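You operate a simulated robot arm through the tools that you are given. There is no shell and no other tool.

Carry out the task below with a simulated robot arm. There is one attempt and no reset: what you move stays moved.

JOB
Lock the turntable, sponge the soil off it and stand the white bowl there.
Fine: pink sponge, back where it lay. What is to be rubbed or washed off counts as gone when no trace of it is left.

It is judged by the outcome, as a careful person would: the job done as asked, and still so three seconds after it is handed in. It fails if anything else is knocked over, pushed out of place, dropped, spilled or broken.

ROBOT AND FRAMES
A 6-joint arm with a fingered hand, fixed in place. Base frame: the origin is at the foot of the arm, x ahead of it, y to its left, z up; the work surface is at about z = 0.8. Units: m, rad, N and s.
With the tool pointing down near the work surface it reaches from about 0.34 to 0.82 m from the base axis. Its first joint turns from -2.897 to 2.897 rad. Payload 4 kg.
The TCP is the grasp point between the finger pads, 0.026 m short of the fingertips. In the tool frame z runs along the fingers and y along their closing line. Largest opening 0.132 m; the body of the gripper starts 0.073 m behind the TCP. The gripper is a hand of 5 fingers: y runs from the thumb to the fingers, the wrist lies at [0, 0, -0.239] in the tool frame, and closing takes about 1.5 s.
Orientation is told as [roll, pitch, yaw] about the base's x, y, z axes, in that order, counted from this pose: with the fingers straight down and closing along the base's y, the tool's x points along the base's -x, its y along +y and its z along -z.

CONTROLS
- The arm moves only by the tool apply_moves. Its argument "plan" is text: rows parted by semicolons, each of 7 numbers parted by spaces: the shift along the tool's x, y, z in units of 25 mm (1.0 is 25 mm), then the turn, a rotation vector about the tool's x, y, z in units of 8 degrees (1.0 is 8 degrees), then the closure, from 0 (fully open) to 1 (shut). In form: tx ty tz wx wy wz fingers; .... A call has 1 to 20 rows; each row shifts and turns the commanded pose from where the row before left it, along the tool's axes as they then stand. A call with a number of a shift or a turn outside -1 to 1 is refused whole. Each row takes 0.2 s and may step no farther than 0.05 m and 0.15 rad from the row before; otherwise, or with a gripper value out of range, the whole call is refused. A pose out of reach is approached as far as the arm can. The call stops where the force on the tool passes 40 N (or 10 N more than at its start, if that is more) or the arm is blocked; 0.2 s more then pass. The fingers move at their own pace (about 0.045 m/s each) and stop on an object; they squeeze with about 31 N. The grip force told is the motor's: it shows also when the fingers shut on nothing. Time passes only in rows, and 0.2 s behind the last, so rows that do not move let the fingers close. It gives the time, the measured TCP pose, the force on the tool (base axes), the opening and the grip force at its end, in the units of the frame above (readings bear some noise), with the torque about the TCP (base axes, N m) and any sound that the robot's microphone picked up.
- Cameras (640 x 400 px; columns grow to the right, rows downward): "scene" is fixed at [0.2269, -0.5067, 1.4342]; the picture's right is [0.90, -0.45, 0.00], its down [-0.20, -0.40, -0.90] and it looks along [0.40, 0.80, -0.44] (base axes); focal length 325 px, centre (320, 200). "wrist" rides on the gripper at [0.084, 0.002, -0.097] in the tool frame; the picture's right is [-0.02, 1.00, 0.00], its down [-0.75, -0.02, -0.66] and it looks along [-0.66, -0.01, 0.75] (tool axes); focal length 270 px, centre (320, 200). There is no depth. A picture from a camera that has moved, and an enlarged one, comes with that camera's place and axes in the base frame and with its lens. The place of the scene camera against the robot may be out by one fixed shift of up to 0.018 m in any direction.
- camera(camera): a new picture of that camera. No time passes.
- grasp_type(shape): the hand has 5 fingers and takes this shape, open, in about a second: jaw (thumb against the fingers, like two jaws); tri (thumb and two fingers); tip (a fingertip pinch); poke (one finger out to press); point (the index stretched); flat (the hand flat); cup (the hand cupped); fist (a fist). The gripper value then closes the fingers along that shape, each until it touches; the sizes above hold for jaw. It gives what a move gives, with no picture.
- close_up(camera, box): a new picture of the part [left, top, right, bottom] of that camera's present view, enlarged. No time passes.
- job_done(): hands the job in; it is judged then, once.

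Nothing tells you positions but the pictures and the camera data. Unless the task says otherwise, let go and move clear before handing in.

The tools are called after "Call:" by a JSON object that holds its "name" and its "arguments". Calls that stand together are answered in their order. apply_moves: Moves the arm, as the interface text tells. Its arguments: {"type":"object","properties":{"plan":{"type":"string"}},"required":["plan"]} The other tools are called the same way: grasp_type (shape) gives the hand a shape; camera (camera) takes a picture; close_up (camera, box) takes an enlarged picture of a part of a camera's view; job_done () hands the job in.

At the start:

```text
clock: 0.0
tool_pos: [0.5356, 0.0239, 1.1362]
ee_rot: [0.0, 0.002, 0.0]
contact_force: [0.2, 0.2, -0.3]
torque: [0.01, -0.03, -0.01]
finger_gap: 0.1319
finger_force: 0.1
shape: jaw
```

scene: 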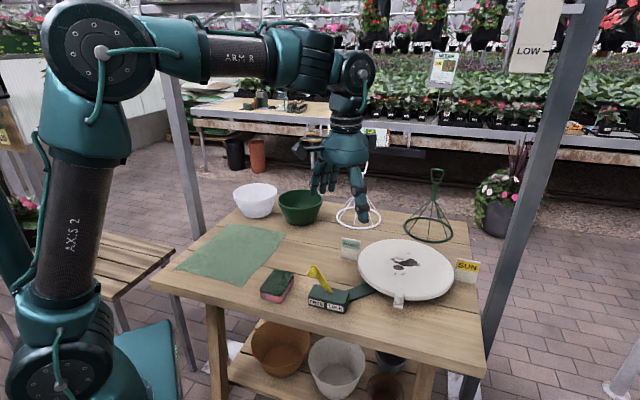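
wrist: 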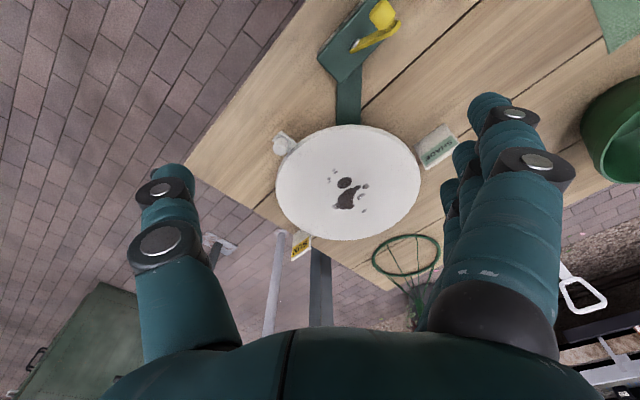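

I see a table with a white turntable bearing dark soil, a lock box with a yellow lever joined to it, a pink/green sponge, a green mat, and white and green bowls. First I'll look closer at each.

Call:
{"name": "close_up", "arguments": {"camera": "scene", "box": [240, 220, 500, 330]}}

Call:
{"name": "close_up", "arguments": {"camera": "scene", "box": [160, 160, 360, 300]}}

Call:
{"name": "close_up", "arguments": {"camera": "wrist", "box": [260, 0, 480, 260]}}

Call:
{"name": "close_up", "arguments": {"camera": "scene", "box": [290, 250, 390, 320]}}

```text
2.46 times, centred on (370, 275) of scene
camera zoom: at [0.2269, -0.5067, 1.4342], right [0.9, -0.45, 0.0], down [-0.2, -0.4, -0.9], along [0.4, 0.8, -0.44], focal length 801 px, centre (197, 15)
```

zoom: 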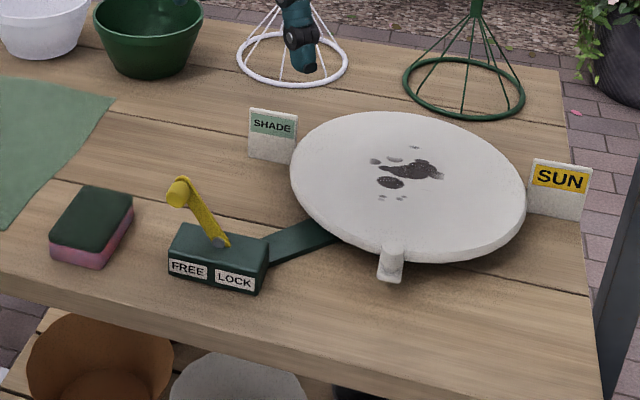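

```text
2.86 times, centred on (260, 230) of scene
camera zoom: at [0.2269, -0.5067, 1.4342], right [0.9, -0.45, 0.0], down [-0.2, -0.4, -0.9], along [0.4, 0.8, -0.44], focal length 929 px, centre (491, 114)
```

zoom: 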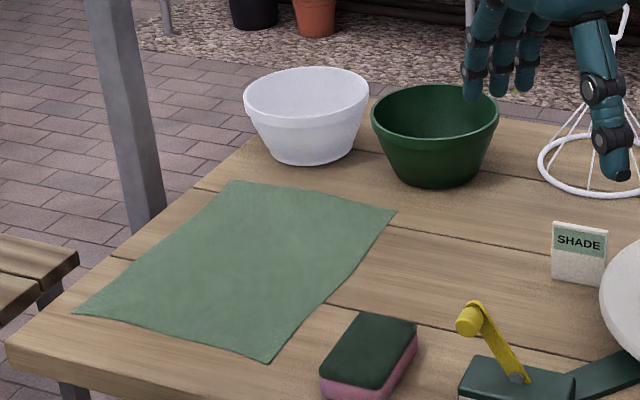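

```text
1.54 times, centred on (370, 130) of wrist
camera zoom: at [0.4506, 0.0269, 1.2318], right [0.02, 1.0, 0.0], down [0.75, -0.02, 0.66], along [0.66, -0.01, -0.75], focal length 416 px, centre (243, 308)
```

zoom: 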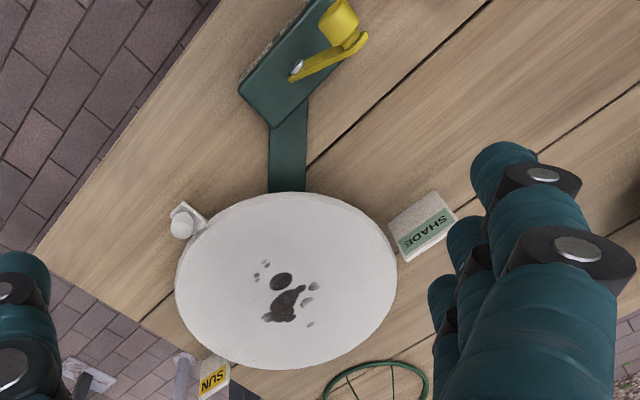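

```text
5.71 times, centred on (340, 285) of scene
camera zoom: at [0.2269, -0.5067, 1.4342], right [0.9, -0.45, 0.0], down [-0.2, -0.4, -0.9], along [0.4, 0.8, -0.44], focal length 1859 px, centre (206, -286)
```

zoom: 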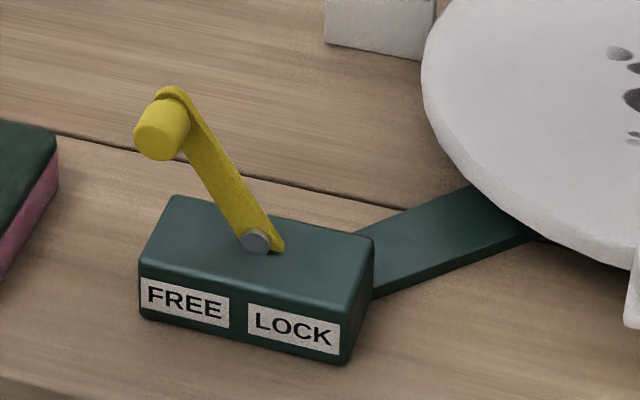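

The lock box is near (0.54, 0.07) with its lever knob leaning toward FREE at about (0.50, 0.086, 0.91). The sponge is near (0.44, 0.18) and the turntable centre near (0.76, 0.075). I'll turn the hand parallel to the lever's swing and look from nearer.

Call:
{"name": "apply_moves", "arguments": {"plan": "0.63 0.82 0.6 0 0 0 0;0.63 0.82 0.6 0 0 0 0;0.63 0.82 0.6 0 0 0 0;0.63 0.82 0.6 0 0 0 0;0.63 0.82 0.6 0 0 0 0;0 0 0 0 0 -0.98 0;0 0 0 0 0 -0.98 0;0 0 0 0 0 -0.98 0;0 0 0 0 0 -0.98 0;0 0 0 0 0 -0.98 0;0 0 0 0 0 -0.98 0;0 0 0 0 0 0 0"}}

Call:
{"name": "camera", "arguments": {"camera": "wrist"}}

Call:
{"name": "camera", "arguments": {"camera": "scene"}}

```text
clock: 2.6
tool_pos: [0.4573, 0.1267, 1.06]
ee_rot: [-0.003, -0.001, 0.821]
contact_force: [0.1, 0.1, 0.8]
torque: [-0.03, 0.0, 0.01]
finger_gap: 0.1317
finger_force: 0.1
shape: jaw
```

```text
taken
camera wrist: at [0.3978, 0.0667, 1.1569], right [-0.72, 0.7, 0.0], down [0.52, 0.54, 0.66], along [0.46, 0.47, -0.75], focal length 270 px, centre (320, 200)
```

wrist: 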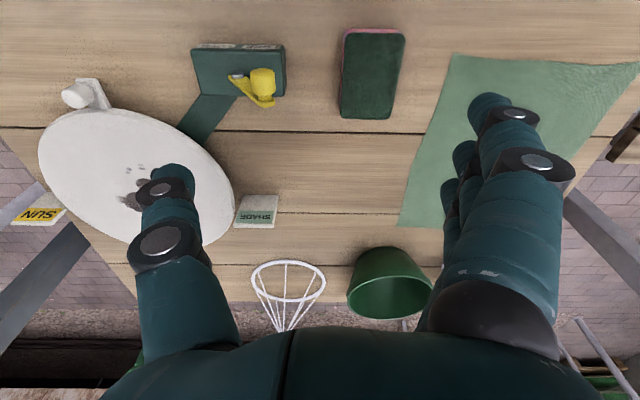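

```text
taken
```

scene: 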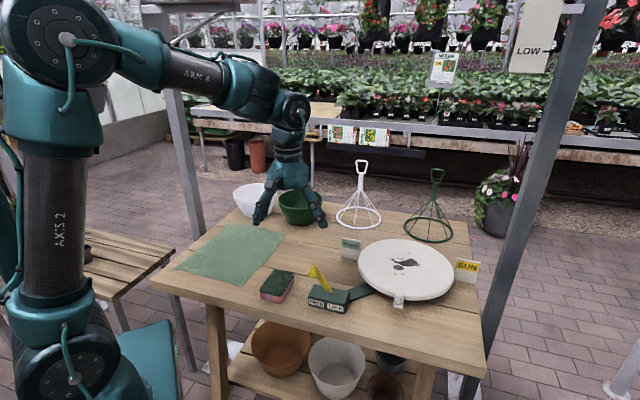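

Everything is laid out parallel to the planks. I'll zoom in on the lever from the wrist and measure it.

Call:
{"name": "close_up", "arguments": {"camera": "wrist", "box": [170, 20, 330, 120]}}

Call:
{"name": "close_up", "arguments": {"camera": "wrist", "box": [310, 10, 470, 140]}}

Call:
{"name": "close_up", "arguments": {"camera": "wrist", "box": [20, 60, 280, 260]}}

```text
4.00 times, centred on (250, 70) of wrist
camera zoom: at [0.3978, 0.0667, 1.1569], right [-0.72, 0.7, 0.0], down [0.52, 0.54, 0.66], along [0.46, 0.47, -0.75], focal length 1081 px, centre (600, 720)
```

zoom: 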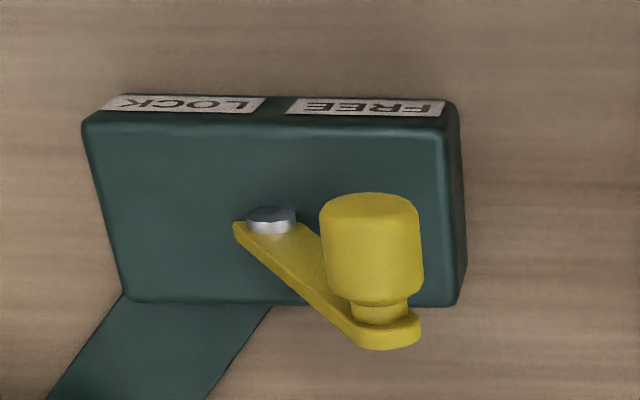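

```text
3.08 times, centred on (390, 75) of wrist
camera zoom: at [0.3978, 0.0667, 1.1569], right [-0.72, 0.7, 0.0], down [0.52, 0.54, 0.66], along [0.46, 0.47, -0.75], focal length 832 px, centre (105, 585)
```

zoom: 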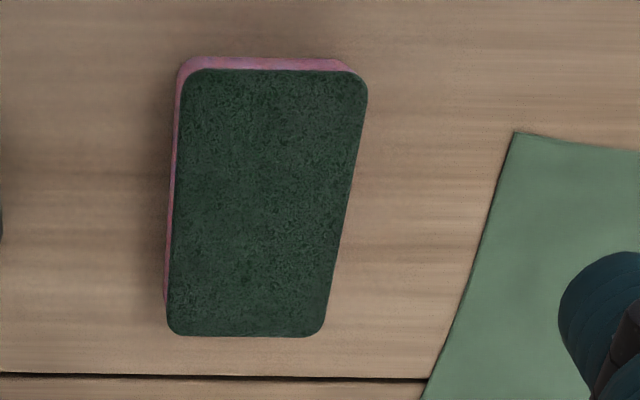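

```text
2.00 times, centred on (150, 160) of wrist
camera zoom: at [0.3978, 0.0667, 1.1569], right [-0.72, 0.7, 0.0], down [0.52, 0.54, 0.66], along [0.46, 0.47, -0.75], focal length 541 px, centre (660, 280)
```

zoom: 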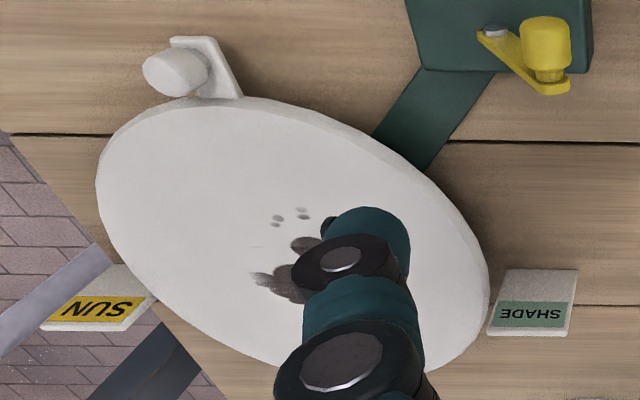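

The lever swings in a vertical plane about the box's short axis. Its knob is near (0.489, 0.088, 0.905) and must go about 8 cm toward (+0.73, -0.68). I'll close the hand above the start point before lowering.

Call:
{"name": "apply_moves", "arguments": {"plan": "0 0.4 0 0 0 0 1;0 0 0 0 0 0 1;0 0 0 0 0 0 1;0 0 0 0 0 0 1;0 0 0 0 0 0 1;0 0 0 0 0 0 1;0 0 0 0 0 0 1;0 0 0 0 0 0 1;0 0 0 0 0 0 1"}}

Call:
{"name": "camera", "arguments": {"camera": "wrist"}}

Call:
{"name": "close_up", "arguments": {"camera": "scene", "box": [220, 140, 380, 310]}}

```text
clock: 4.6
tool_pos: [0.4508, 0.1341, 1.0616]
ee_rot: [-0.001, 0.001, 0.821]
contact_force: [0.1, 0.0, -0.1]
torque: [-0.03, 0.01, -0.02]
finger_gap: 0.0001
finger_force: 30.9
shape: jaw
```

```text
taken
camera wrist: at [0.391, 0.074, 1.1564], right [-0.72, 0.7, 0.0], down [0.52, 0.54, 0.66], along [0.46, 0.47, -0.75], focal length 270 px, centre (320, 200)
```

wrist: 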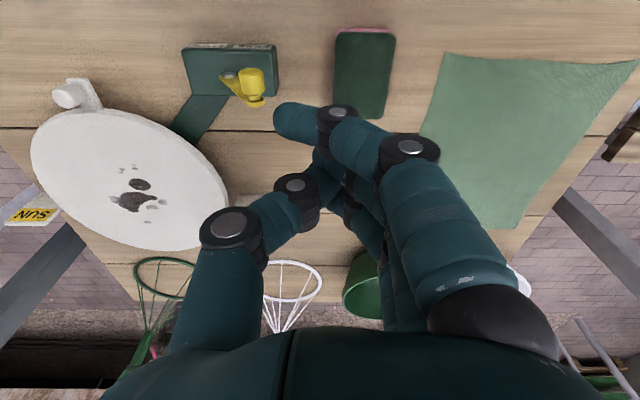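

```text
2.35 times, centred on (300, 225) of scene
camera zoom: at [0.2269, -0.5067, 1.4342], right [0.9, -0.45, 0.0], down [-0.2, -0.4, -0.9], along [0.4, 0.8, -0.44], focal length 765 px, centre (367, 141)
```

zoom: 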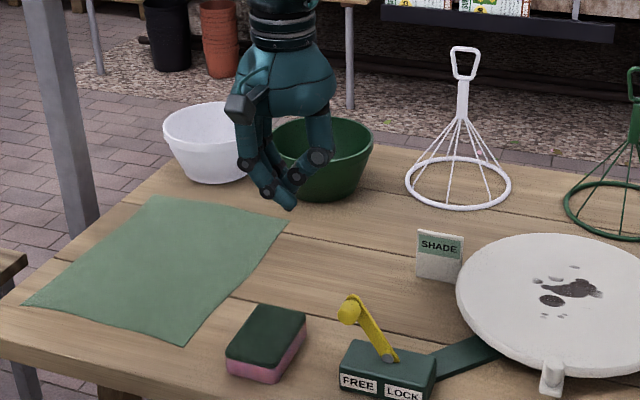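

The closed hand's fingertips lead on the thumb side, which suits pushing. I'll lower it to knob height beside the lever and check before pushing.

Call:
{"name": "apply_moves", "arguments": {"plan": "-0.4 0 0.9 0 0 0 1;0 0 0.9 0 0 0 1;0 0 0.9 0 0 0 1;0 0 0.9 0 0 0 1;0 0 0.9 0 0 0 1;0 0 0.9 0 0 0 1;0 0 0.86 0 0 0 1"}}

Call:
{"name": "camera", "arguments": {"camera": "wrist"}}

Call:
{"name": "close_up", "arguments": {"camera": "scene", "box": [240, 210, 400, 330]}}

```text
clock: 6.2
tool_pos: [0.4555, 0.1405, 0.906]
ee_rot: [0.001, 0.002, 0.822]
contact_force: [-0.1, -0.4, 1.2]
torque: [0.0, 0.0, 0.0]
finger_gap: 0.0
finger_force: 31.4
shape: jaw
```

```text
taken
camera wrist: at [0.396, 0.0807, 0.9999], right [-0.72, 0.7, 0.0], down [0.52, 0.54, 0.66], along [0.46, 0.47, -0.75], focal length 270 px, centre (320, 200)
```

wrist: 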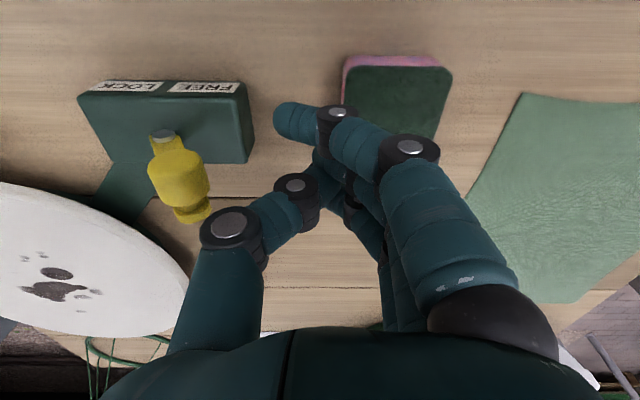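

```text
3.33 times, centred on (320, 270) of scene
camera zoom: at [0.2269, -0.5067, 1.4342], right [0.9, -0.45, 0.0], down [-0.2, -0.4, -0.9], along [0.4, 0.8, -0.44], focal length 1084 px, centre (320, -33)
```

zoom: 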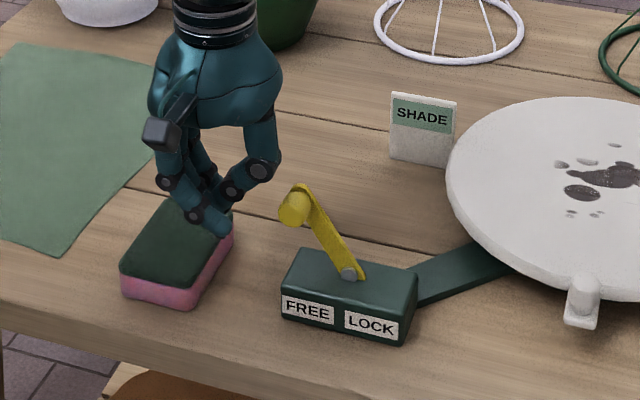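

The knob triangulates to (0.4885, 0.089, 0.907), right beside the thumb knuckle. I'll back off slightly, drop 15 mm, and start pushing toward LOCK.

Call:
{"name": "apply_moves", "arguments": {"plan": "0 0.8 0 0 0 0 1;0 0 0.6 0 0 0 1;0 -0.5 0 0 0 0 1;0 -0.5 0 0 0 0 1;0 -0.4 0 0 0 0 1;0 -0.4 0 0 0 0 1;0 -0.4 0 0 0 0 1;0 -0.4 0 0 0 0 1;0 -0.4 0 0 0 0 1;0 -0.4 0 0 0 0 1"}}

Call:
{"name": "camera", "arguments": {"camera": "wrist"}}

Call:
{"name": "close_up", "arguments": {"camera": "scene", "box": [240, 210, 400, 330]}}

```text
clock: 8.4
tool_pos: [0.5035, 0.097, 0.8897]
ee_rot: [0.003, -0.001, 0.821]
contact_force: [-0.8, -0.1, 0.1]
torque: [-0.05, -0.01, 0.03]
finger_gap: 0.0
finger_force: 30.4
shape: jaw
```

```text
taken
camera wrist: at [0.4441, 0.0365, 0.9848], right [-0.72, 0.7, 0.0], down [0.52, 0.54, 0.66], along [0.46, 0.47, -0.75], focal length 270 px, centre (320, 200)
```

wrist: 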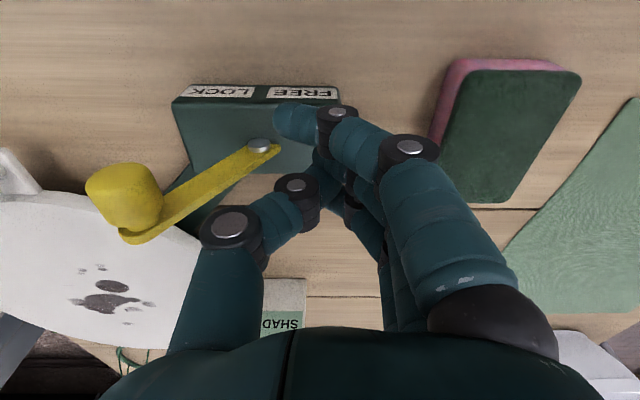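

```text
3.33 times, centred on (320, 270) of scene
camera zoom: at [0.2269, -0.5067, 1.4342], right [0.9, -0.45, 0.0], down [-0.2, -0.4, -0.9], along [0.4, 0.8, -0.44], focal length 1084 px, centre (320, -33)
```

zoom: 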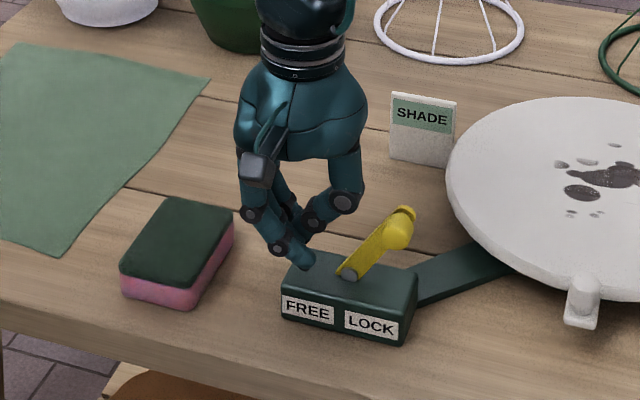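

The lever has swung over to the LOCK side. I'll nudge a little further to make sure it sits against its stop.

Call:
{"name": "apply_moves", "arguments": {"plan": "0 -0.2 0 0 0 0 1;0 -0.2 0 0 0 0 1;0 -0.2 0 0 0 0 1;0 -0.2 0 0 0 0 1"}}

Call:
{"name": "close_up", "arguments": {"camera": "scene", "box": [240, 210, 400, 330]}}

```text
clock: 9.4
tool_pos: [0.5196, 0.0832, 0.8891]
ee_rot: [-0.001, 0.0, 0.821]
contact_force: [-0.2, 0.0, -0.1]
torque: [0.0, 0.0, -0.01]
finger_gap: 0.0
finger_force: 30.8
shape: jaw
```

```text
3.33 times, centred on (320, 270) of scene
camera zoom: at [0.2269, -0.5067, 1.4342], right [0.9, -0.45, 0.0], down [-0.2, -0.4, -0.9], along [0.4, 0.8, -0.44], focal length 1084 px, centre (320, -33)
```

zoom: 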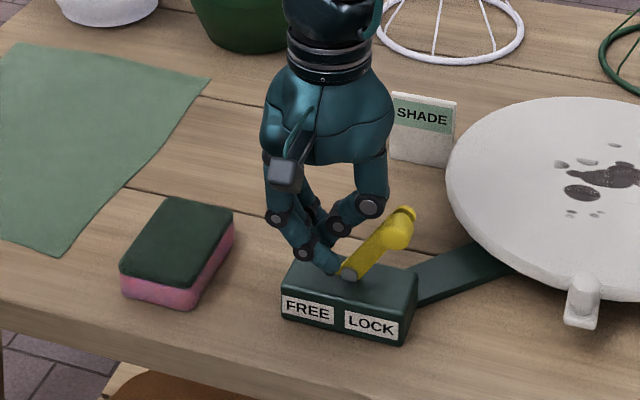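

Call:
{"name": "apply_moves", "arguments": {"plan": "0 -0.2 0 0 0 0 1;0 -0.2 0 0 0 0 1;0 -0.2 0 0 0 0 1;0 -0.2 0 0 0 0 1"}}

Call:
{"name": "close_up", "arguments": {"camera": "scene", "box": [240, 210, 400, 330]}}

Call:
{"name": "camera", "arguments": {"camera": "wrist"}}

```text
clock: 10.4
tool_pos: [0.5289, 0.0731, 0.8902]
ee_rot: [0.008, 0.003, 0.828]
contact_force: [-20.0, 10.8, 15.8]
torque: [-0.63, -0.82, -0.21]
finger_gap: 0.0
finger_force: 31.4
shape: jaw
stopped in row 4: the force on the tool passed its limit at 44 N (the readings are from after the stop); the commanded pose is now the measured one
```

```text
3.33 times, centred on (320, 270) of scene
camera zoom: at [0.2269, -0.5067, 1.4342], right [0.9, -0.45, 0.0], down [-0.2, -0.4, -0.9], along [0.4, 0.8, -0.44], focal length 1084 px, centre (320, -33)
```

zoom: 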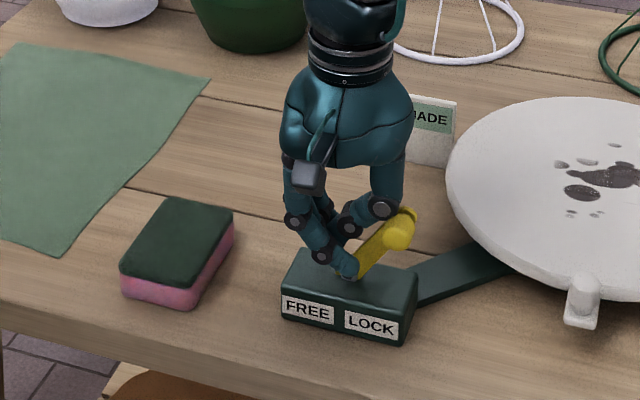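

```text
taken
camera wrist: at [0.4697, 0.0129, 0.9863], right [-0.72, 0.69, 0.01], down [0.53, 0.54, 0.66], along [0.45, 0.48, -0.76], focal length 270 px, centre (320, 200)
```

wrist: 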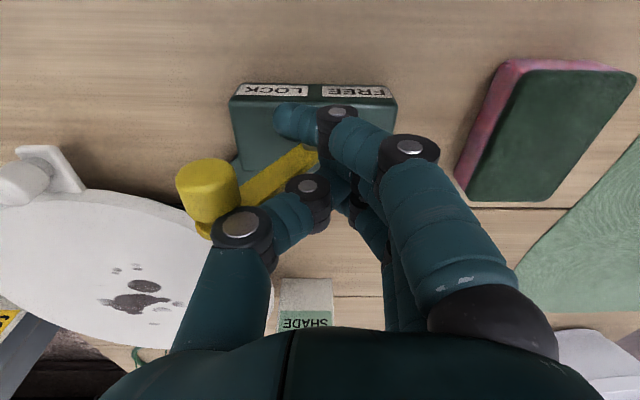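

The lever hit its hard stop at 44 N, so it is home in LOCK. I'll back off, rise, and move over the sponge at about (0.426, 0.179) with the hand open.

Call:
{"name": "apply_moves", "arguments": {"plan": "0 0.4 0 0 0 0 1;0 0.8 0 0 0 0 1;0 0.4 -0.6 0 0 0 1;0 0 -1 0 0 0 1;0 0 -1 0 0 0 1;0 0 -1 0 0 0 1;-0.05 0.72 -0.5 0 0 0 0;-0.05 0.72 0 0 0 0 0;-0.05 0.72 0 0 0 0 0;-0.05 0.72 0 0 0 0 0;-0.05 0.72 0 0 0 0 0;-0.05 0.7 0 0 0 0 0;0 0 0 0 0 0 0;0 0 0 0 0 0 0"}}

Call:
{"name": "camera", "arguments": {"camera": "wrist"}}

Call:
{"name": "camera", "arguments": {"camera": "scene"}}

```text
clock: 13.4
tool_pos: [0.427, 0.1764, 0.9945]
ee_rot: [0.004, 0.002, 0.825]
contact_force: [-0.4, 0.6, 0.4]
torque: [-0.02, 0.01, 0.0]
finger_gap: 0.132
finger_force: 0.1
shape: jaw
```

```text
taken
camera wrist: at [0.3686, 0.1167, 1.0898], right [-0.72, 0.69, 0.01], down [0.53, 0.54, 0.66], along [0.45, 0.48, -0.75], focal length 270 px, centre (320, 200)
```

wrist: 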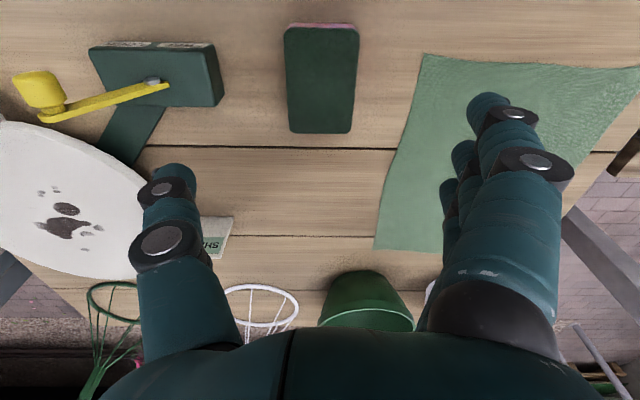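

```text
taken
```

scene: 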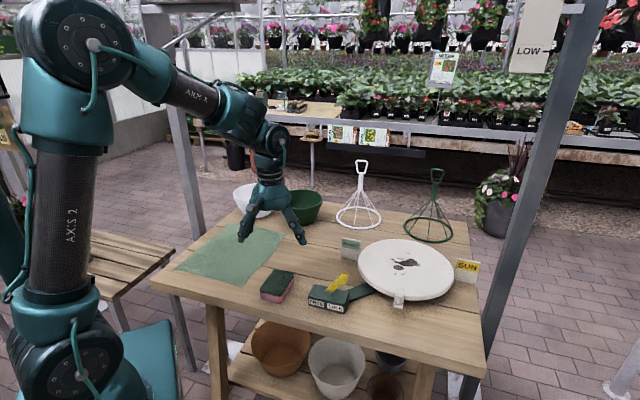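

The hand is centred over the sponge. I'll half-close the fingers to about 9 cm and descend partway to check clearances.

Call:
{"name": "apply_moves", "arguments": {"plan": "0 0 0.8 0 0 0 0.3;0 0 0.8 0 0 0 0.3;0 0 0.8 0 0 0 0.3;0 0 0.8 0 0 0 0.3;0 0 0.6 0 0 0 0.3;0 0 0 0 0 0 0.3"}}

Call:
{"name": "camera", "arguments": {"camera": "wrist"}}

Call:
{"name": "close_up", "arguments": {"camera": "scene", "box": [220, 210, 380, 330]}}

```text
clock: 14.8
tool_pos: [0.4256, 0.1797, 0.8995]
ee_rot: [0.005, 0.004, 0.825]
contact_force: [0.2, -0.9, -0.4]
torque: [0.03, -0.02, 0.01]
finger_gap: 0.0929
finger_force: 0.0
shape: jaw
```

```text
taken
camera wrist: at [0.3672, 0.1186, 0.995], right [-0.72, 0.69, 0.01], down [0.53, 0.54, 0.66], along [0.45, 0.48, -0.75], focal length 270 px, centre (320, 200)
```

wrist: 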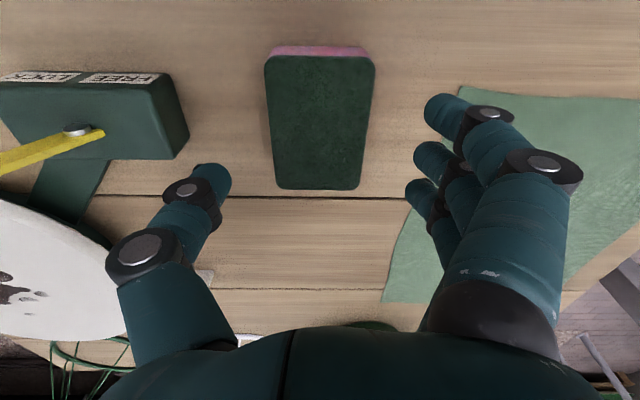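

```text
3.33 times, centred on (300, 270) of scene
camera zoom: at [0.2269, -0.5067, 1.4342], right [0.9, -0.45, 0.0], down [-0.2, -0.4, -0.9], along [0.4, 0.8, -0.44], focal length 1084 px, centre (387, -33)
```

zoom: 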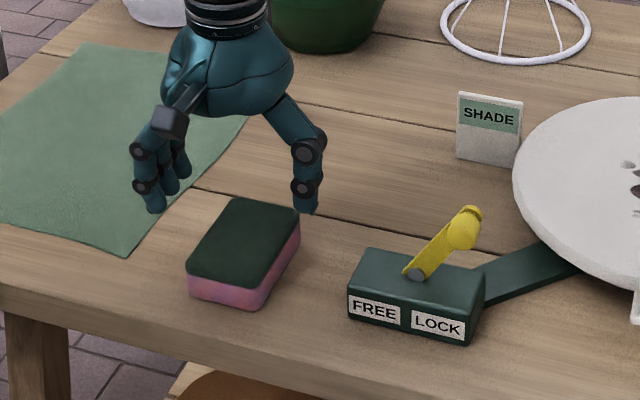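

Clearances are good on both sides. I'll lower around the sponge and close.

Call:
{"name": "apply_moves", "arguments": {"plan": "0.08 0 0.8 0 0 0 0.3;0.08 0 0.8 0 0 0 0.3;0 0 0.8 0 0 0 0.3;0 0 0 0 0 0 0.3;0 0 0 0 0 0 0.6;0 0 0 0 0 0 0.6;0 0 0 0 0 0 0.6;0 0 0 0 0 0 0.6"}}

Call:
{"name": "camera", "arguments": {"camera": "wrist"}}

Call:
{"name": "close_up", "arguments": {"camera": "scene", "box": [220, 210, 380, 330]}}

```text
clock: 16.6
tool_pos: [0.4225, 0.176, 0.8374]
ee_rot: [0.005, 0.001, 0.825]
contact_force: [0.1, 0.1, -1.1]
torque: [0.0, -0.01, -0.03]
finger_gap: 0.0566
finger_force: 30.9
shape: jaw
```

```text
taken
camera wrist: at [0.3636, 0.1155, 0.9334], right [-0.72, 0.69, 0.01], down [0.53, 0.54, 0.66], along [0.45, 0.48, -0.75], focal length 270 px, centre (320, 200)
```

wrist: 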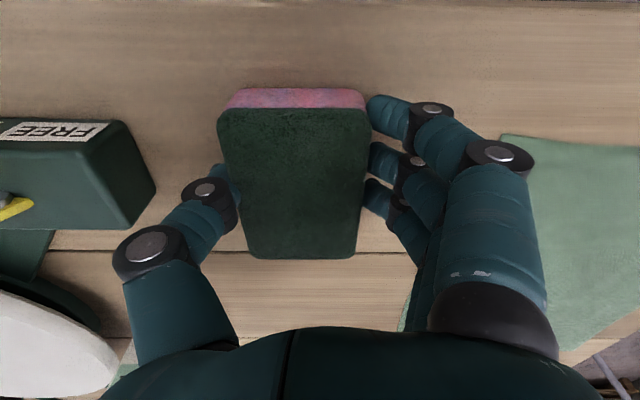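

```text
3.33 times, centred on (300, 270) of scene
camera zoom: at [0.2269, -0.5067, 1.4342], right [0.9, -0.45, 0.0], down [-0.2, -0.4, -0.9], along [0.4, 0.8, -0.44], focal length 1084 px, centre (387, -33)
```

zoom: 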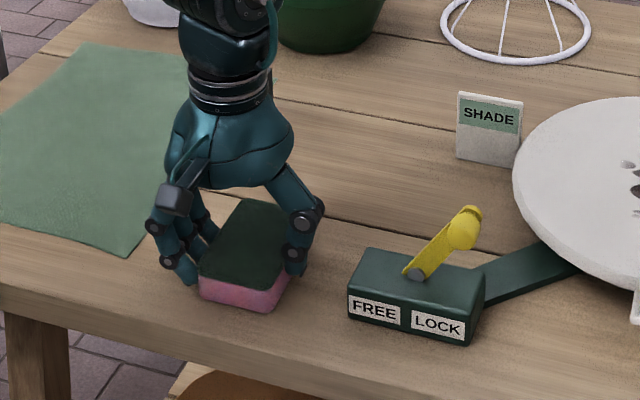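

The sponge is gripped (gap 5.7 cm), nudged about 1 cm toward the thumb, which I'll correct on return. Now I'll lift it above lever height and move toward the turntable to look at the soil.

Call:
{"name": "apply_moves", "arguments": {"plan": "0 0 -0.5 0 0 0 0.7;0 0 -1 0 0 0 0.7;0 0 -1 0 0 0 0.7;0 0 -1 0 0 0 0.7;0 0 -1 0 0 0 0.7;0 0 -1 0 0 0 0.7;0 0 -1 0 0 0 0.7;0 0 -1 0 0 0 0.7;0 -0.9 0 0 0 0 0.7;0 -0.9 0 0 0 0 0.7;0 -0.9 0 0 0 0 0.7;0 -0.9 0 0 0 0 0.7;0 0 0 0 0 0 0.7"}}

Call:
{"name": "camera", "arguments": {"camera": "wrist"}}

Call:
{"name": "camera", "arguments": {"camera": "scene"}}

```text
clock: 19.4
tool_pos: [0.4892, 0.1136, 1.0261]
ee_rot: [0.006, 0.002, 0.824]
contact_force: [0.0, 0.9, 0.3]
torque: [0.01, 0.0, -0.01]
finger_gap: 0.0569
finger_force: 31.5
shape: jaw
```

```text
taken
camera wrist: at [0.4311, 0.0534, 1.1217], right [-0.72, 0.69, 0.01], down [0.53, 0.54, 0.66], along [0.45, 0.48, -0.75], focal length 270 px, centre (320, 200)
```

wrist: 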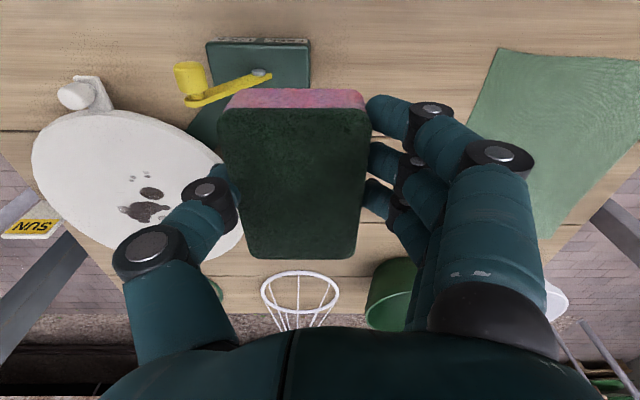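

```text
taken
```

scene: 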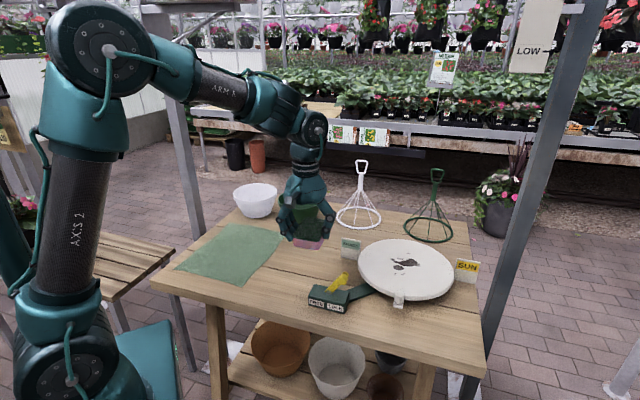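

I place the turntable's top at z ≈ 0.848, and the soil between x 0.715–0.825 and y 0.03–0.11. I'll carry the sponge over the disc's near side, stop just above the surface, and check.

Call:
{"name": "apply_moves", "arguments": {"plan": "-0.65 -0.89 0 0 0 0 0.7;-0.65 -0.89 0 0 0 0 0.7;-0.65 -0.89 0 0 0 0 0.7;-0.65 -0.89 0 0 0 0 0.7;-0.65 -0.89 0 0 0 0 0.7;-0.65 -0.89 0 0 0 0 0.7;-0.65 -0.89 0 0 0 0 0.7;-0.65 -0.89 0 0 0 0 0.7;0 0 1 0 0 0 0.7;0 0 1 0 0 0 0.7;0 0 1 0 0 0 0.7;0 0 1 0 0 0 0.7;0 0 0.8 0 0 0 0.7;0 0 0 0 0 0 0.7"}}

Call:
{"name": "camera", "arguments": {"camera": "wrist"}}

Call:
{"name": "close_up", "arguments": {"camera": "scene", "box": [310, 190, 500, 320]}}

```text
clock: 22.4
tool_pos: [0.7087, 0.0885, 0.9043]
ee_rot: [0.006, 0.003, 0.825]
contact_force: [-0.2, 0.2, -0.3]
torque: [0.01, 0.0, -0.01]
finger_gap: 0.0566
finger_force: 30.8
shape: jaw
```

```text
taken
camera wrist: at [0.6502, 0.0283, 0.9995], right [-0.72, 0.69, 0.01], down [0.53, 0.54, 0.66], along [0.45, 0.48, -0.75], focal length 270 px, centre (320, 200)
```

wrist: 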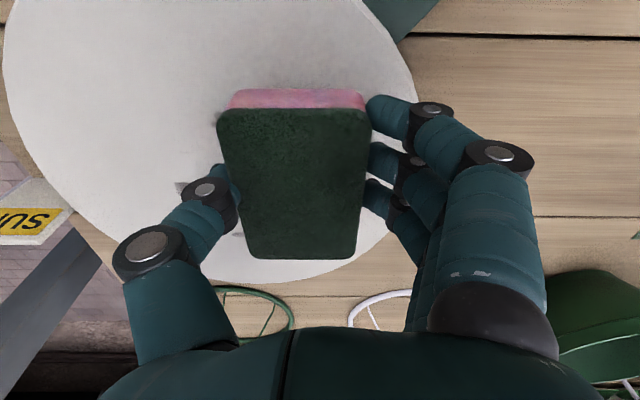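

```text
3.08 times, centred on (405, 255) of scene
camera zoom: at [0.2269, -0.5067, 1.4342], right [0.9, -0.45, 0.0], down [-0.2, -0.4, -0.9], along [0.4, 0.8, -0.44], focal length 1001 px, centre (58, 31)
```

zoom: 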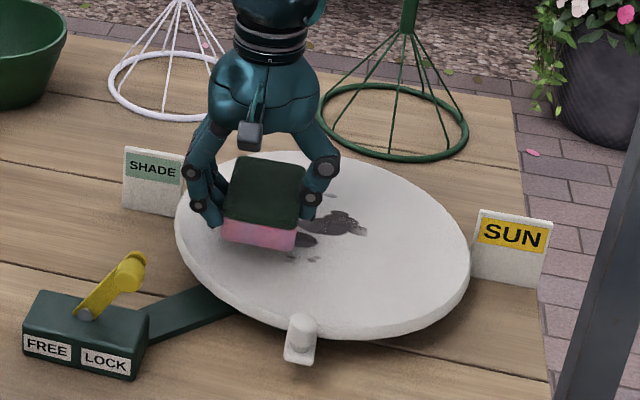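

The sponge hovers about 2 cm above the clean edge of the disc. I'll lower it in small steps to find contact.

Call:
{"name": "apply_moves", "arguments": {"plan": "0 0 0.2 0 0 0 0.7;0 0 0.2 0 0 0 0.7;0 0 0.2 0 0 0 0.7;0 0 0 0 0 0 0.7"}}

```text
clock: 23.4
tool_pos: [0.7087, 0.0882, 0.8887]
ee_rot: [0.005, 0.004, 0.826]
contact_force: [0.1, 0.7, 0.5]
torque: [-0.02, 0.01, -0.01]
finger_gap: 0.0569
finger_force: 30.9
shape: jaw
```

Call:
{"name": "apply_moves", "arguments": {"plan": "0 0 0.12 0 0 0 0.7;0 0 0 0 0 0 0.7"}}

Call:
{"name": "close_up", "arguments": {"camera": "scene", "box": [340, 220, 460, 300]}}

```text
clock: 24.0
tool_pos: [0.7078, 0.089, 0.8861]
ee_rot: [0.006, 0.003, 0.825]
contact_force: [-0.2, 0.0, -0.1]
torque: [-0.02, 0.02, 0.02]
finger_gap: 0.0564
finger_force: 30.6
shape: jaw
```

```text
5.00 times, centred on (400, 260) of scene
camera zoom: at [0.2269, -0.5067, 1.4342], right [0.9, -0.45, 0.0], down [-0.2, -0.4, -0.9], along [0.4, 0.8, -0.44], focal length 1626 px, centre (-80, -100)
```

zoom: 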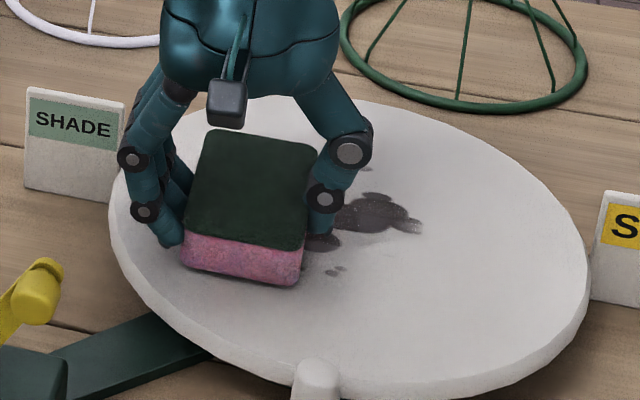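

Call:
{"name": "apply_moves", "arguments": {"plan": "0 0 0.12 0 0 0 0.7;0 0 0 0 0 0 0.7"}}

Call:
{"name": "apply_moves", "arguments": {"plan": "0 0 0.12 0 0 0 0.7;0 0 0 0 0 0 0.7"}}

```text
clock: 24.6
tool_pos: [0.7074, 0.0884, 0.8826]
ee_rot: [0.004, 0.003, 0.826]
contact_force: [-0.3, -0.7, 0.5]
torque: [-0.01, -0.02, -0.02]
finger_gap: 0.0569
finger_force: 30.5
shape: jaw
```

```text
clock: 25.2
tool_pos: [0.7091, 0.0881, 0.8808]
ee_rot: [0.004, -0.001, 0.826]
contact_force: [-2.8, -2.1, 18.5]
torque: [-0.25, -0.18, -0.07]
finger_gap: 0.0563
finger_force: 30.8
shape: jaw
```

Contact is at TCP z ≈ 0.881 (18 N). I'll ease off 1 mm and make the first stroke across the soil.

Call:
{"name": "apply_moves", "arguments": {"plan": "0 -0.2 -0.04 0 0 0 0.7;0 -0.4 0 0 0 0 0.7;0 -0.4 0 0 0 0 0.7;0 -0.4 0 0 0 0 0.7;0 -0.4 0 0 0 0 0.7;0 -0.4 0 0 0 0 0.7;0 -0.4 0 0 0 0 0.7"}}

Call:
{"name": "close_up", "arguments": {"camera": "scene", "box": [340, 220, 460, 300]}}

Call:
{"name": "camera", "arguments": {"camera": "wrist"}}

```text
clock: 26.8
tool_pos: [0.7564, 0.0451, 0.8806]
ee_rot: [0.005, 0.001, 0.827]
contact_force: [-9.5, 8.6, 19.0]
torque: [0.19, 0.18, 0.03]
finger_gap: 0.0562
finger_force: 31.4
shape: jaw
```

```text
5.00 times, centred on (400, 260) of scene
camera zoom: at [0.2269, -0.5067, 1.4342], right [0.9, -0.45, 0.0], down [-0.2, -0.4, -0.9], along [0.4, 0.8, -0.44], focal length 1626 px, centre (-80, -100)
```

zoom: 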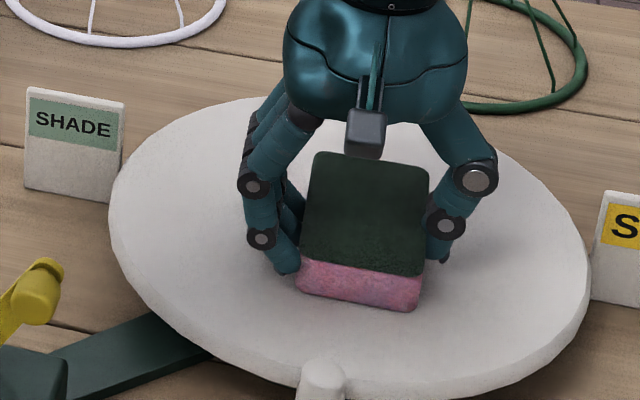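

```text
taken
camera wrist: at [0.6976, -0.0155, 0.9764], right [-0.72, 0.69, 0.0], down [0.52, 0.54, 0.66], along [0.45, 0.48, -0.75], focal length 270 px, centre (320, 200)
```

wrist: 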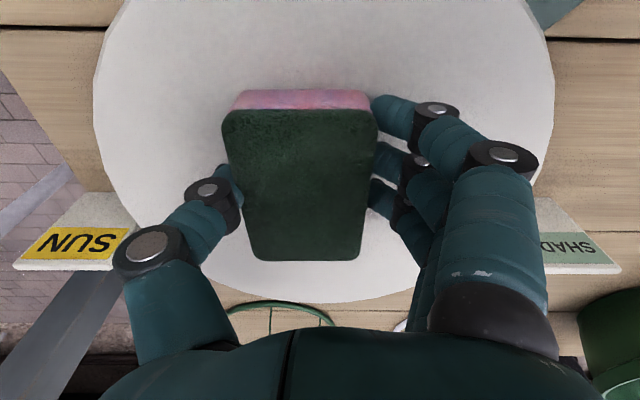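

The disc holds still and the soil comes off along the stroke. I'll continue with a back-and-forth pattern shifting outward.

Call:
{"name": "apply_moves", "arguments": {"plan": "0 -0.4 -0.02 0 0 0 0.7;0 -0.4 0 0 0 0 0.7;0 -0.4 0 0 0 0 0.7;0 -0.4 0 0 0 0 0.7;-0.4 0 0 0 0 0 0.7;-0.4 0 0 0 0 0 0.7;-0.4 0 0 0 0 0 0.7;0 0.4 0 0 0 0 0.7;0 0.4 0 0 0 0 0.7;0 0.4 0 0 0 0 0.7;0 0.4 0 0 0 0 0.7;0 0.4 0 0 0 0 0.7;0 0.4 0 0 0 0 0.7"}}

Call:
{"name": "close_up", "arguments": {"camera": "scene", "box": [340, 220, 460, 300]}}

```text
clock: 29.6
tool_pos: [0.7616, 0.0797, 0.8803]
ee_rot: [0.005, 0.001, 0.827]
contact_force: [5.1, -3.1, 8.8]
torque: [-0.18, -0.21, 0.04]
finger_gap: 0.0562
finger_force: 31.0
shape: jaw
```

```text
5.00 times, centred on (400, 260) of scene
camera zoom: at [0.2269, -0.5067, 1.4342], right [0.9, -0.45, 0.0], down [-0.2, -0.4, -0.9], along [0.4, 0.8, -0.44], focal length 1626 px, centre (-80, -100)
```

zoom: 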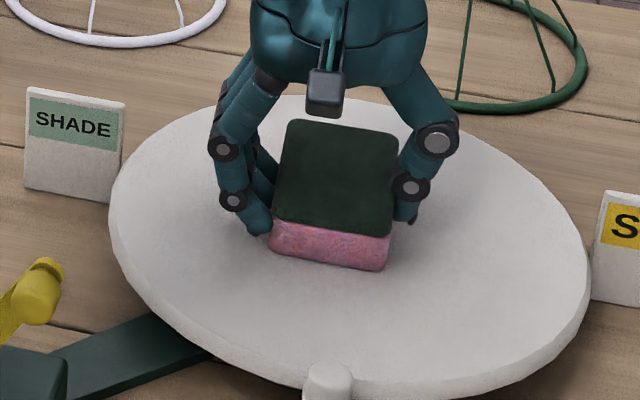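

Call:
{"name": "apply_moves", "arguments": {"plan": "0 0.4 0 0 0 0 0.7;0 0.4 0 0 0 0 0.7;0 0.4 0 0 0 0 0.7;0 0.4 0 0 0 0 0.7;-0.4 0 0 0 0 0 0.7;-0.4 0 0 0 0 0 0.7;-0.4 0 0 0 0 0 0.7;-0.3 0 0 0 0 0 0.7;0 -0.4 0 0 0 0 0.7;0 -0.4 0 0 0 0 0.7;0 -0.4 0 0 0 0 0.7;0 -0.4 0 0 0 0 0.7;0 -0.4 0 0 0 0 0.7;0 -0.4 0 0 0 0 0.7;0 -0.4 0 0 0 0 0.7;0 -0.4 0 0 0 0 0.7"}}

Call:
{"name": "close_up", "arguments": {"camera": "scene", "box": [340, 220, 460, 300]}}

Call:
{"name": "camera", "arguments": {"camera": "wrist"}}

```text
clock: 33.0
tool_pos: [0.8162, 0.0789, 0.8814]
ee_rot: [0.005, 0.002, 0.824]
contact_force: [-0.4, 0.0, -1.0]
torque: [-0.01, -0.01, 0.01]
finger_gap: 0.0563
finger_force: 31.4
shape: jaw
```

```text
5.00 times, centred on (400, 260) of scene
camera zoom: at [0.2269, -0.5067, 1.4342], right [0.9, -0.45, 0.0], down [-0.2, -0.4, -0.9], along [0.4, 0.8, -0.44], focal length 1626 px, centre (-80, -100)
```

zoom: 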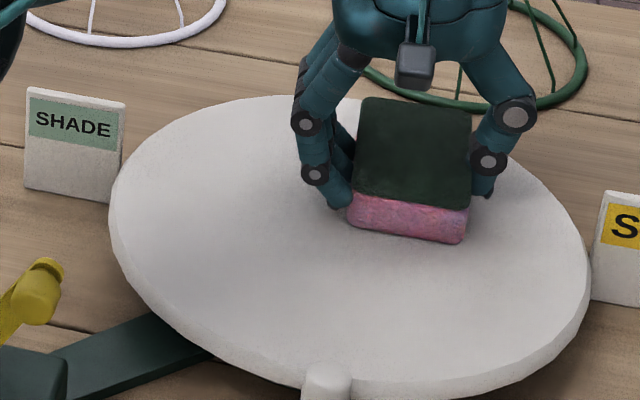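

```text
taken
camera wrist: at [0.7581, 0.0188, 0.9773], right [-0.72, 0.69, 0.01], down [0.53, 0.54, 0.66], along [0.45, 0.48, -0.75], focal length 270 px, centre (320, 200)
```

wrist: 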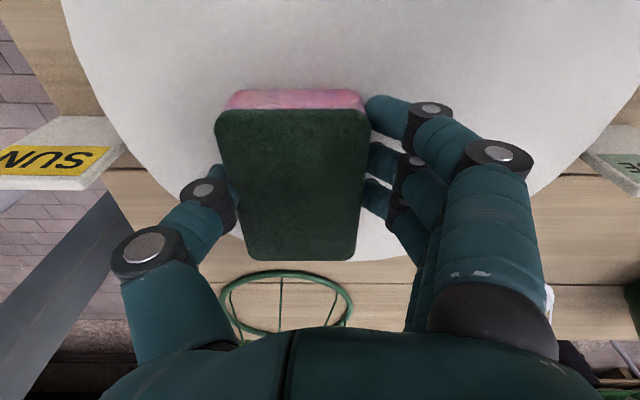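

Contact was lost at the far end, so I'll press down again there, then rub back over the far part.

Call:
{"name": "apply_moves", "arguments": {"plan": "0 0 0.06 0 0 0 0.7;0 0 0 0 0 0 0.7"}}

```text
clock: 33.6
tool_pos: [0.8171, 0.0798, 0.8809]
ee_rot: [0.005, 0.003, 0.827]
contact_force: [-0.6, -0.7, 7.1]
torque: [-0.06, -0.02, -0.01]
finger_gap: 0.0561
finger_force: 30.7
shape: jaw
```

Call:
{"name": "apply_moves", "arguments": {"plan": "0 0.4 0.02 0 0 0 0.7;0 0.4 0 0 0 0 0.7;0 0.4 0 0 0 0 0.7;0 0.4 0 0 0 0 0.7;0 0.4 0 0 0 0 0.7;0 0.4 0 0 0 0 0.7;0 0.4 0 0 0 0 0.7;0.4 0 0 0 0 0 0.7;0.3 0 0 0 0 0 0.7;0 -0.4 0 0 0 0 0.7;0 -0.4 0 0 0 0 0.7;0 -0.4 0 0 0 0 0.7;0 -0.4 0 0 0 0 0.7;0 -0.4 0 0 0 0 0.7;0 -0.4 0 0 0 0 0.7;0 -0.4 0 0 0 0 0.7;0 -0.4 0 0 0 0 0.7"}}

Call:
{"name": "close_up", "arguments": {"camera": "scene", "box": [340, 220, 460, 300]}}

```text
clock: 37.2
tool_pos: [0.8122, 0.0599, 0.8795]
ee_rot: [0.002, 0.002, 0.826]
contact_force: [-13.6, 12.7, 24.2]
torque: [0.41, 0.41, -0.02]
finger_gap: 0.0562
finger_force: 30.8
shape: jaw
```

```text
5.00 times, centred on (400, 260) of scene
camera zoom: at [0.2269, -0.5067, 1.4342], right [0.9, -0.45, 0.0], down [-0.2, -0.4, -0.9], along [0.4, 0.8, -0.44], focal length 1626 px, centre (-80, -100)
```

zoom: 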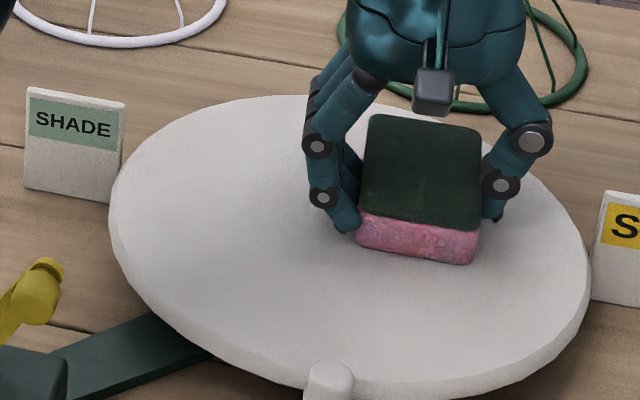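

Now I'll lift off and back away to inspect the disc.

Call:
{"name": "apply_moves", "arguments": {"plan": "0 0 -0.4 0 0 0 0.7;0 0 -1 0 0 0 0.7;0 0 -1 0 0 0 0.7;0 0 -1 0 0 0 0.7;0 0 -1 0 0 0 0.7;0 0.9 -1 0 0 0 0.7;0 0.9 0 0 0 0 0.7;0 0.9 0 0 0 0 0.7;0 0.9 0 0 0 0 0.7;0 0.9 0 0 0 0 0.7;0 0.9 0 0 0 0 0.7;0 0.9 0 0 0 0 0.7;0.3 0.9 0 0 0 0 0.7;0.3 0.9 0 0 0 0 0.7;0 0 0 0 0 0 0.7"}}

Call:
{"name": "camera", "arguments": {"camera": "wrist"}}

Call:
{"name": "close_up", "arguments": {"camera": "scene", "box": [340, 220, 470, 310]}}

Call:
{"name": "close_up", "arguments": {"camera": "scene", "box": [240, 220, 500, 330]}}

```text
clock: 40.4
tool_pos: [0.6385, 0.1911, 1.0045]
ee_rot: [0.005, 0.004, 0.825]
contact_force: [-0.2, 0.2, 0.3]
torque: [0.03, -0.01, -0.01]
finger_gap: 0.0565
finger_force: 31.1
shape: jaw
out of reach, approached as far as the arm can: row 4, 5
```

```text
taken
camera wrist: at [0.579, 0.1308, 1.1004], right [-0.72, 0.69, 0.01], down [0.53, 0.54, 0.66], along [0.45, 0.48, -0.75], focal length 270 px, centre (320, 200)
```

wrist: 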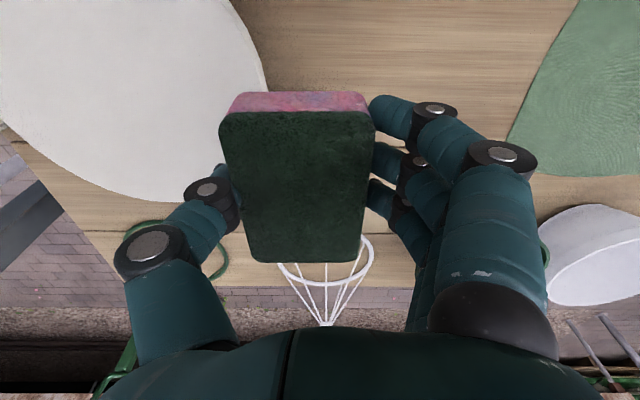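

```text
4.44 times, centred on (405, 265) of scene
camera zoom: at [0.2269, -0.5067, 1.4342], right [0.9, -0.45, 0.0], down [-0.2, -0.4, -0.9], along [0.4, 0.8, -0.44], focal length 1446 px, centre (-58, -89)
```

zoom: 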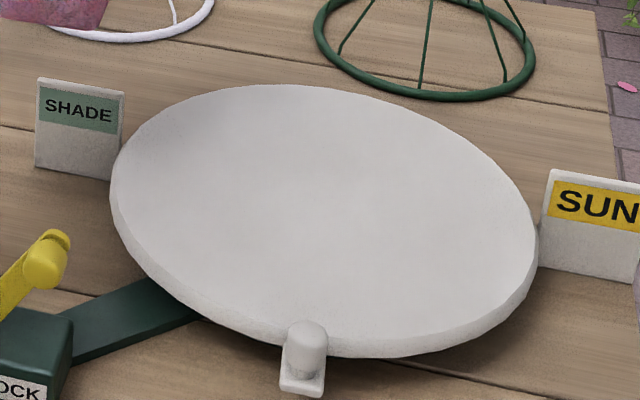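

```text
2.46 times, centred on (370, 275) of scene
camera zoom: at [0.2269, -0.5067, 1.4342], right [0.9, -0.45, 0.0], down [-0.2, -0.4, -0.9], along [0.4, 0.8, -0.44], focal length 801 px, centre (197, 15)
```

zoom: 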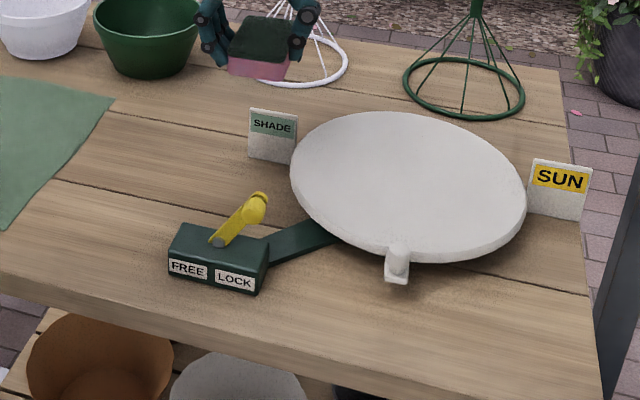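

The disc looks clean; I'll enlarge both views to look for faint traces.

Call:
{"name": "close_up", "arguments": {"camera": "scene", "box": [370, 240, 440, 285]}}

Call:
{"name": "close_up", "arguments": {"camera": "wrist", "box": [0, 0, 270, 210]}}

```text
8.89 times, centred on (405, 262) of scene
camera zoom: at [0.2269, -0.5067, 1.4342], right [0.9, -0.45, 0.0], down [-0.2, -0.4, -0.9], along [0.4, 0.8, -0.44], focal length 2891 px, centre (-436, -356)
```

zoom: 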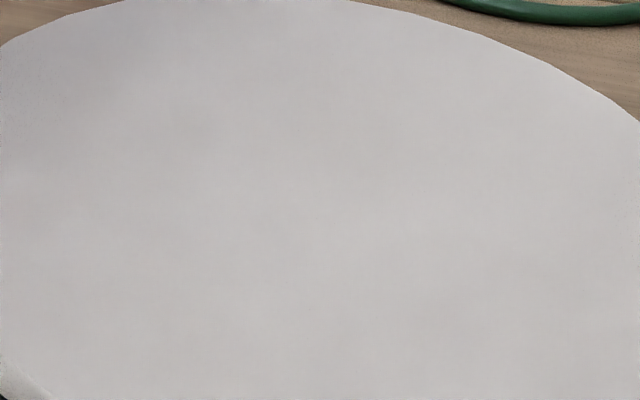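

```text
1.90 times, centred on (135, 105) of wrist
camera zoom: at [0.579, 0.1308, 1.1004], right [-0.72, 0.69, 0.01], down [0.53, 0.54, 0.66], along [0.45, 0.48, -0.75], focal length 515 px, centre (672, 381)
```

zoom: 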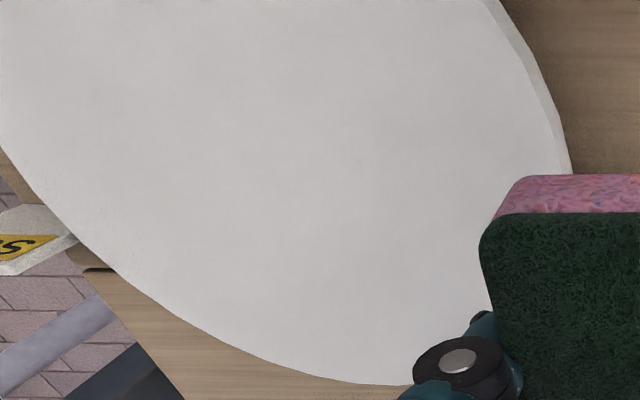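

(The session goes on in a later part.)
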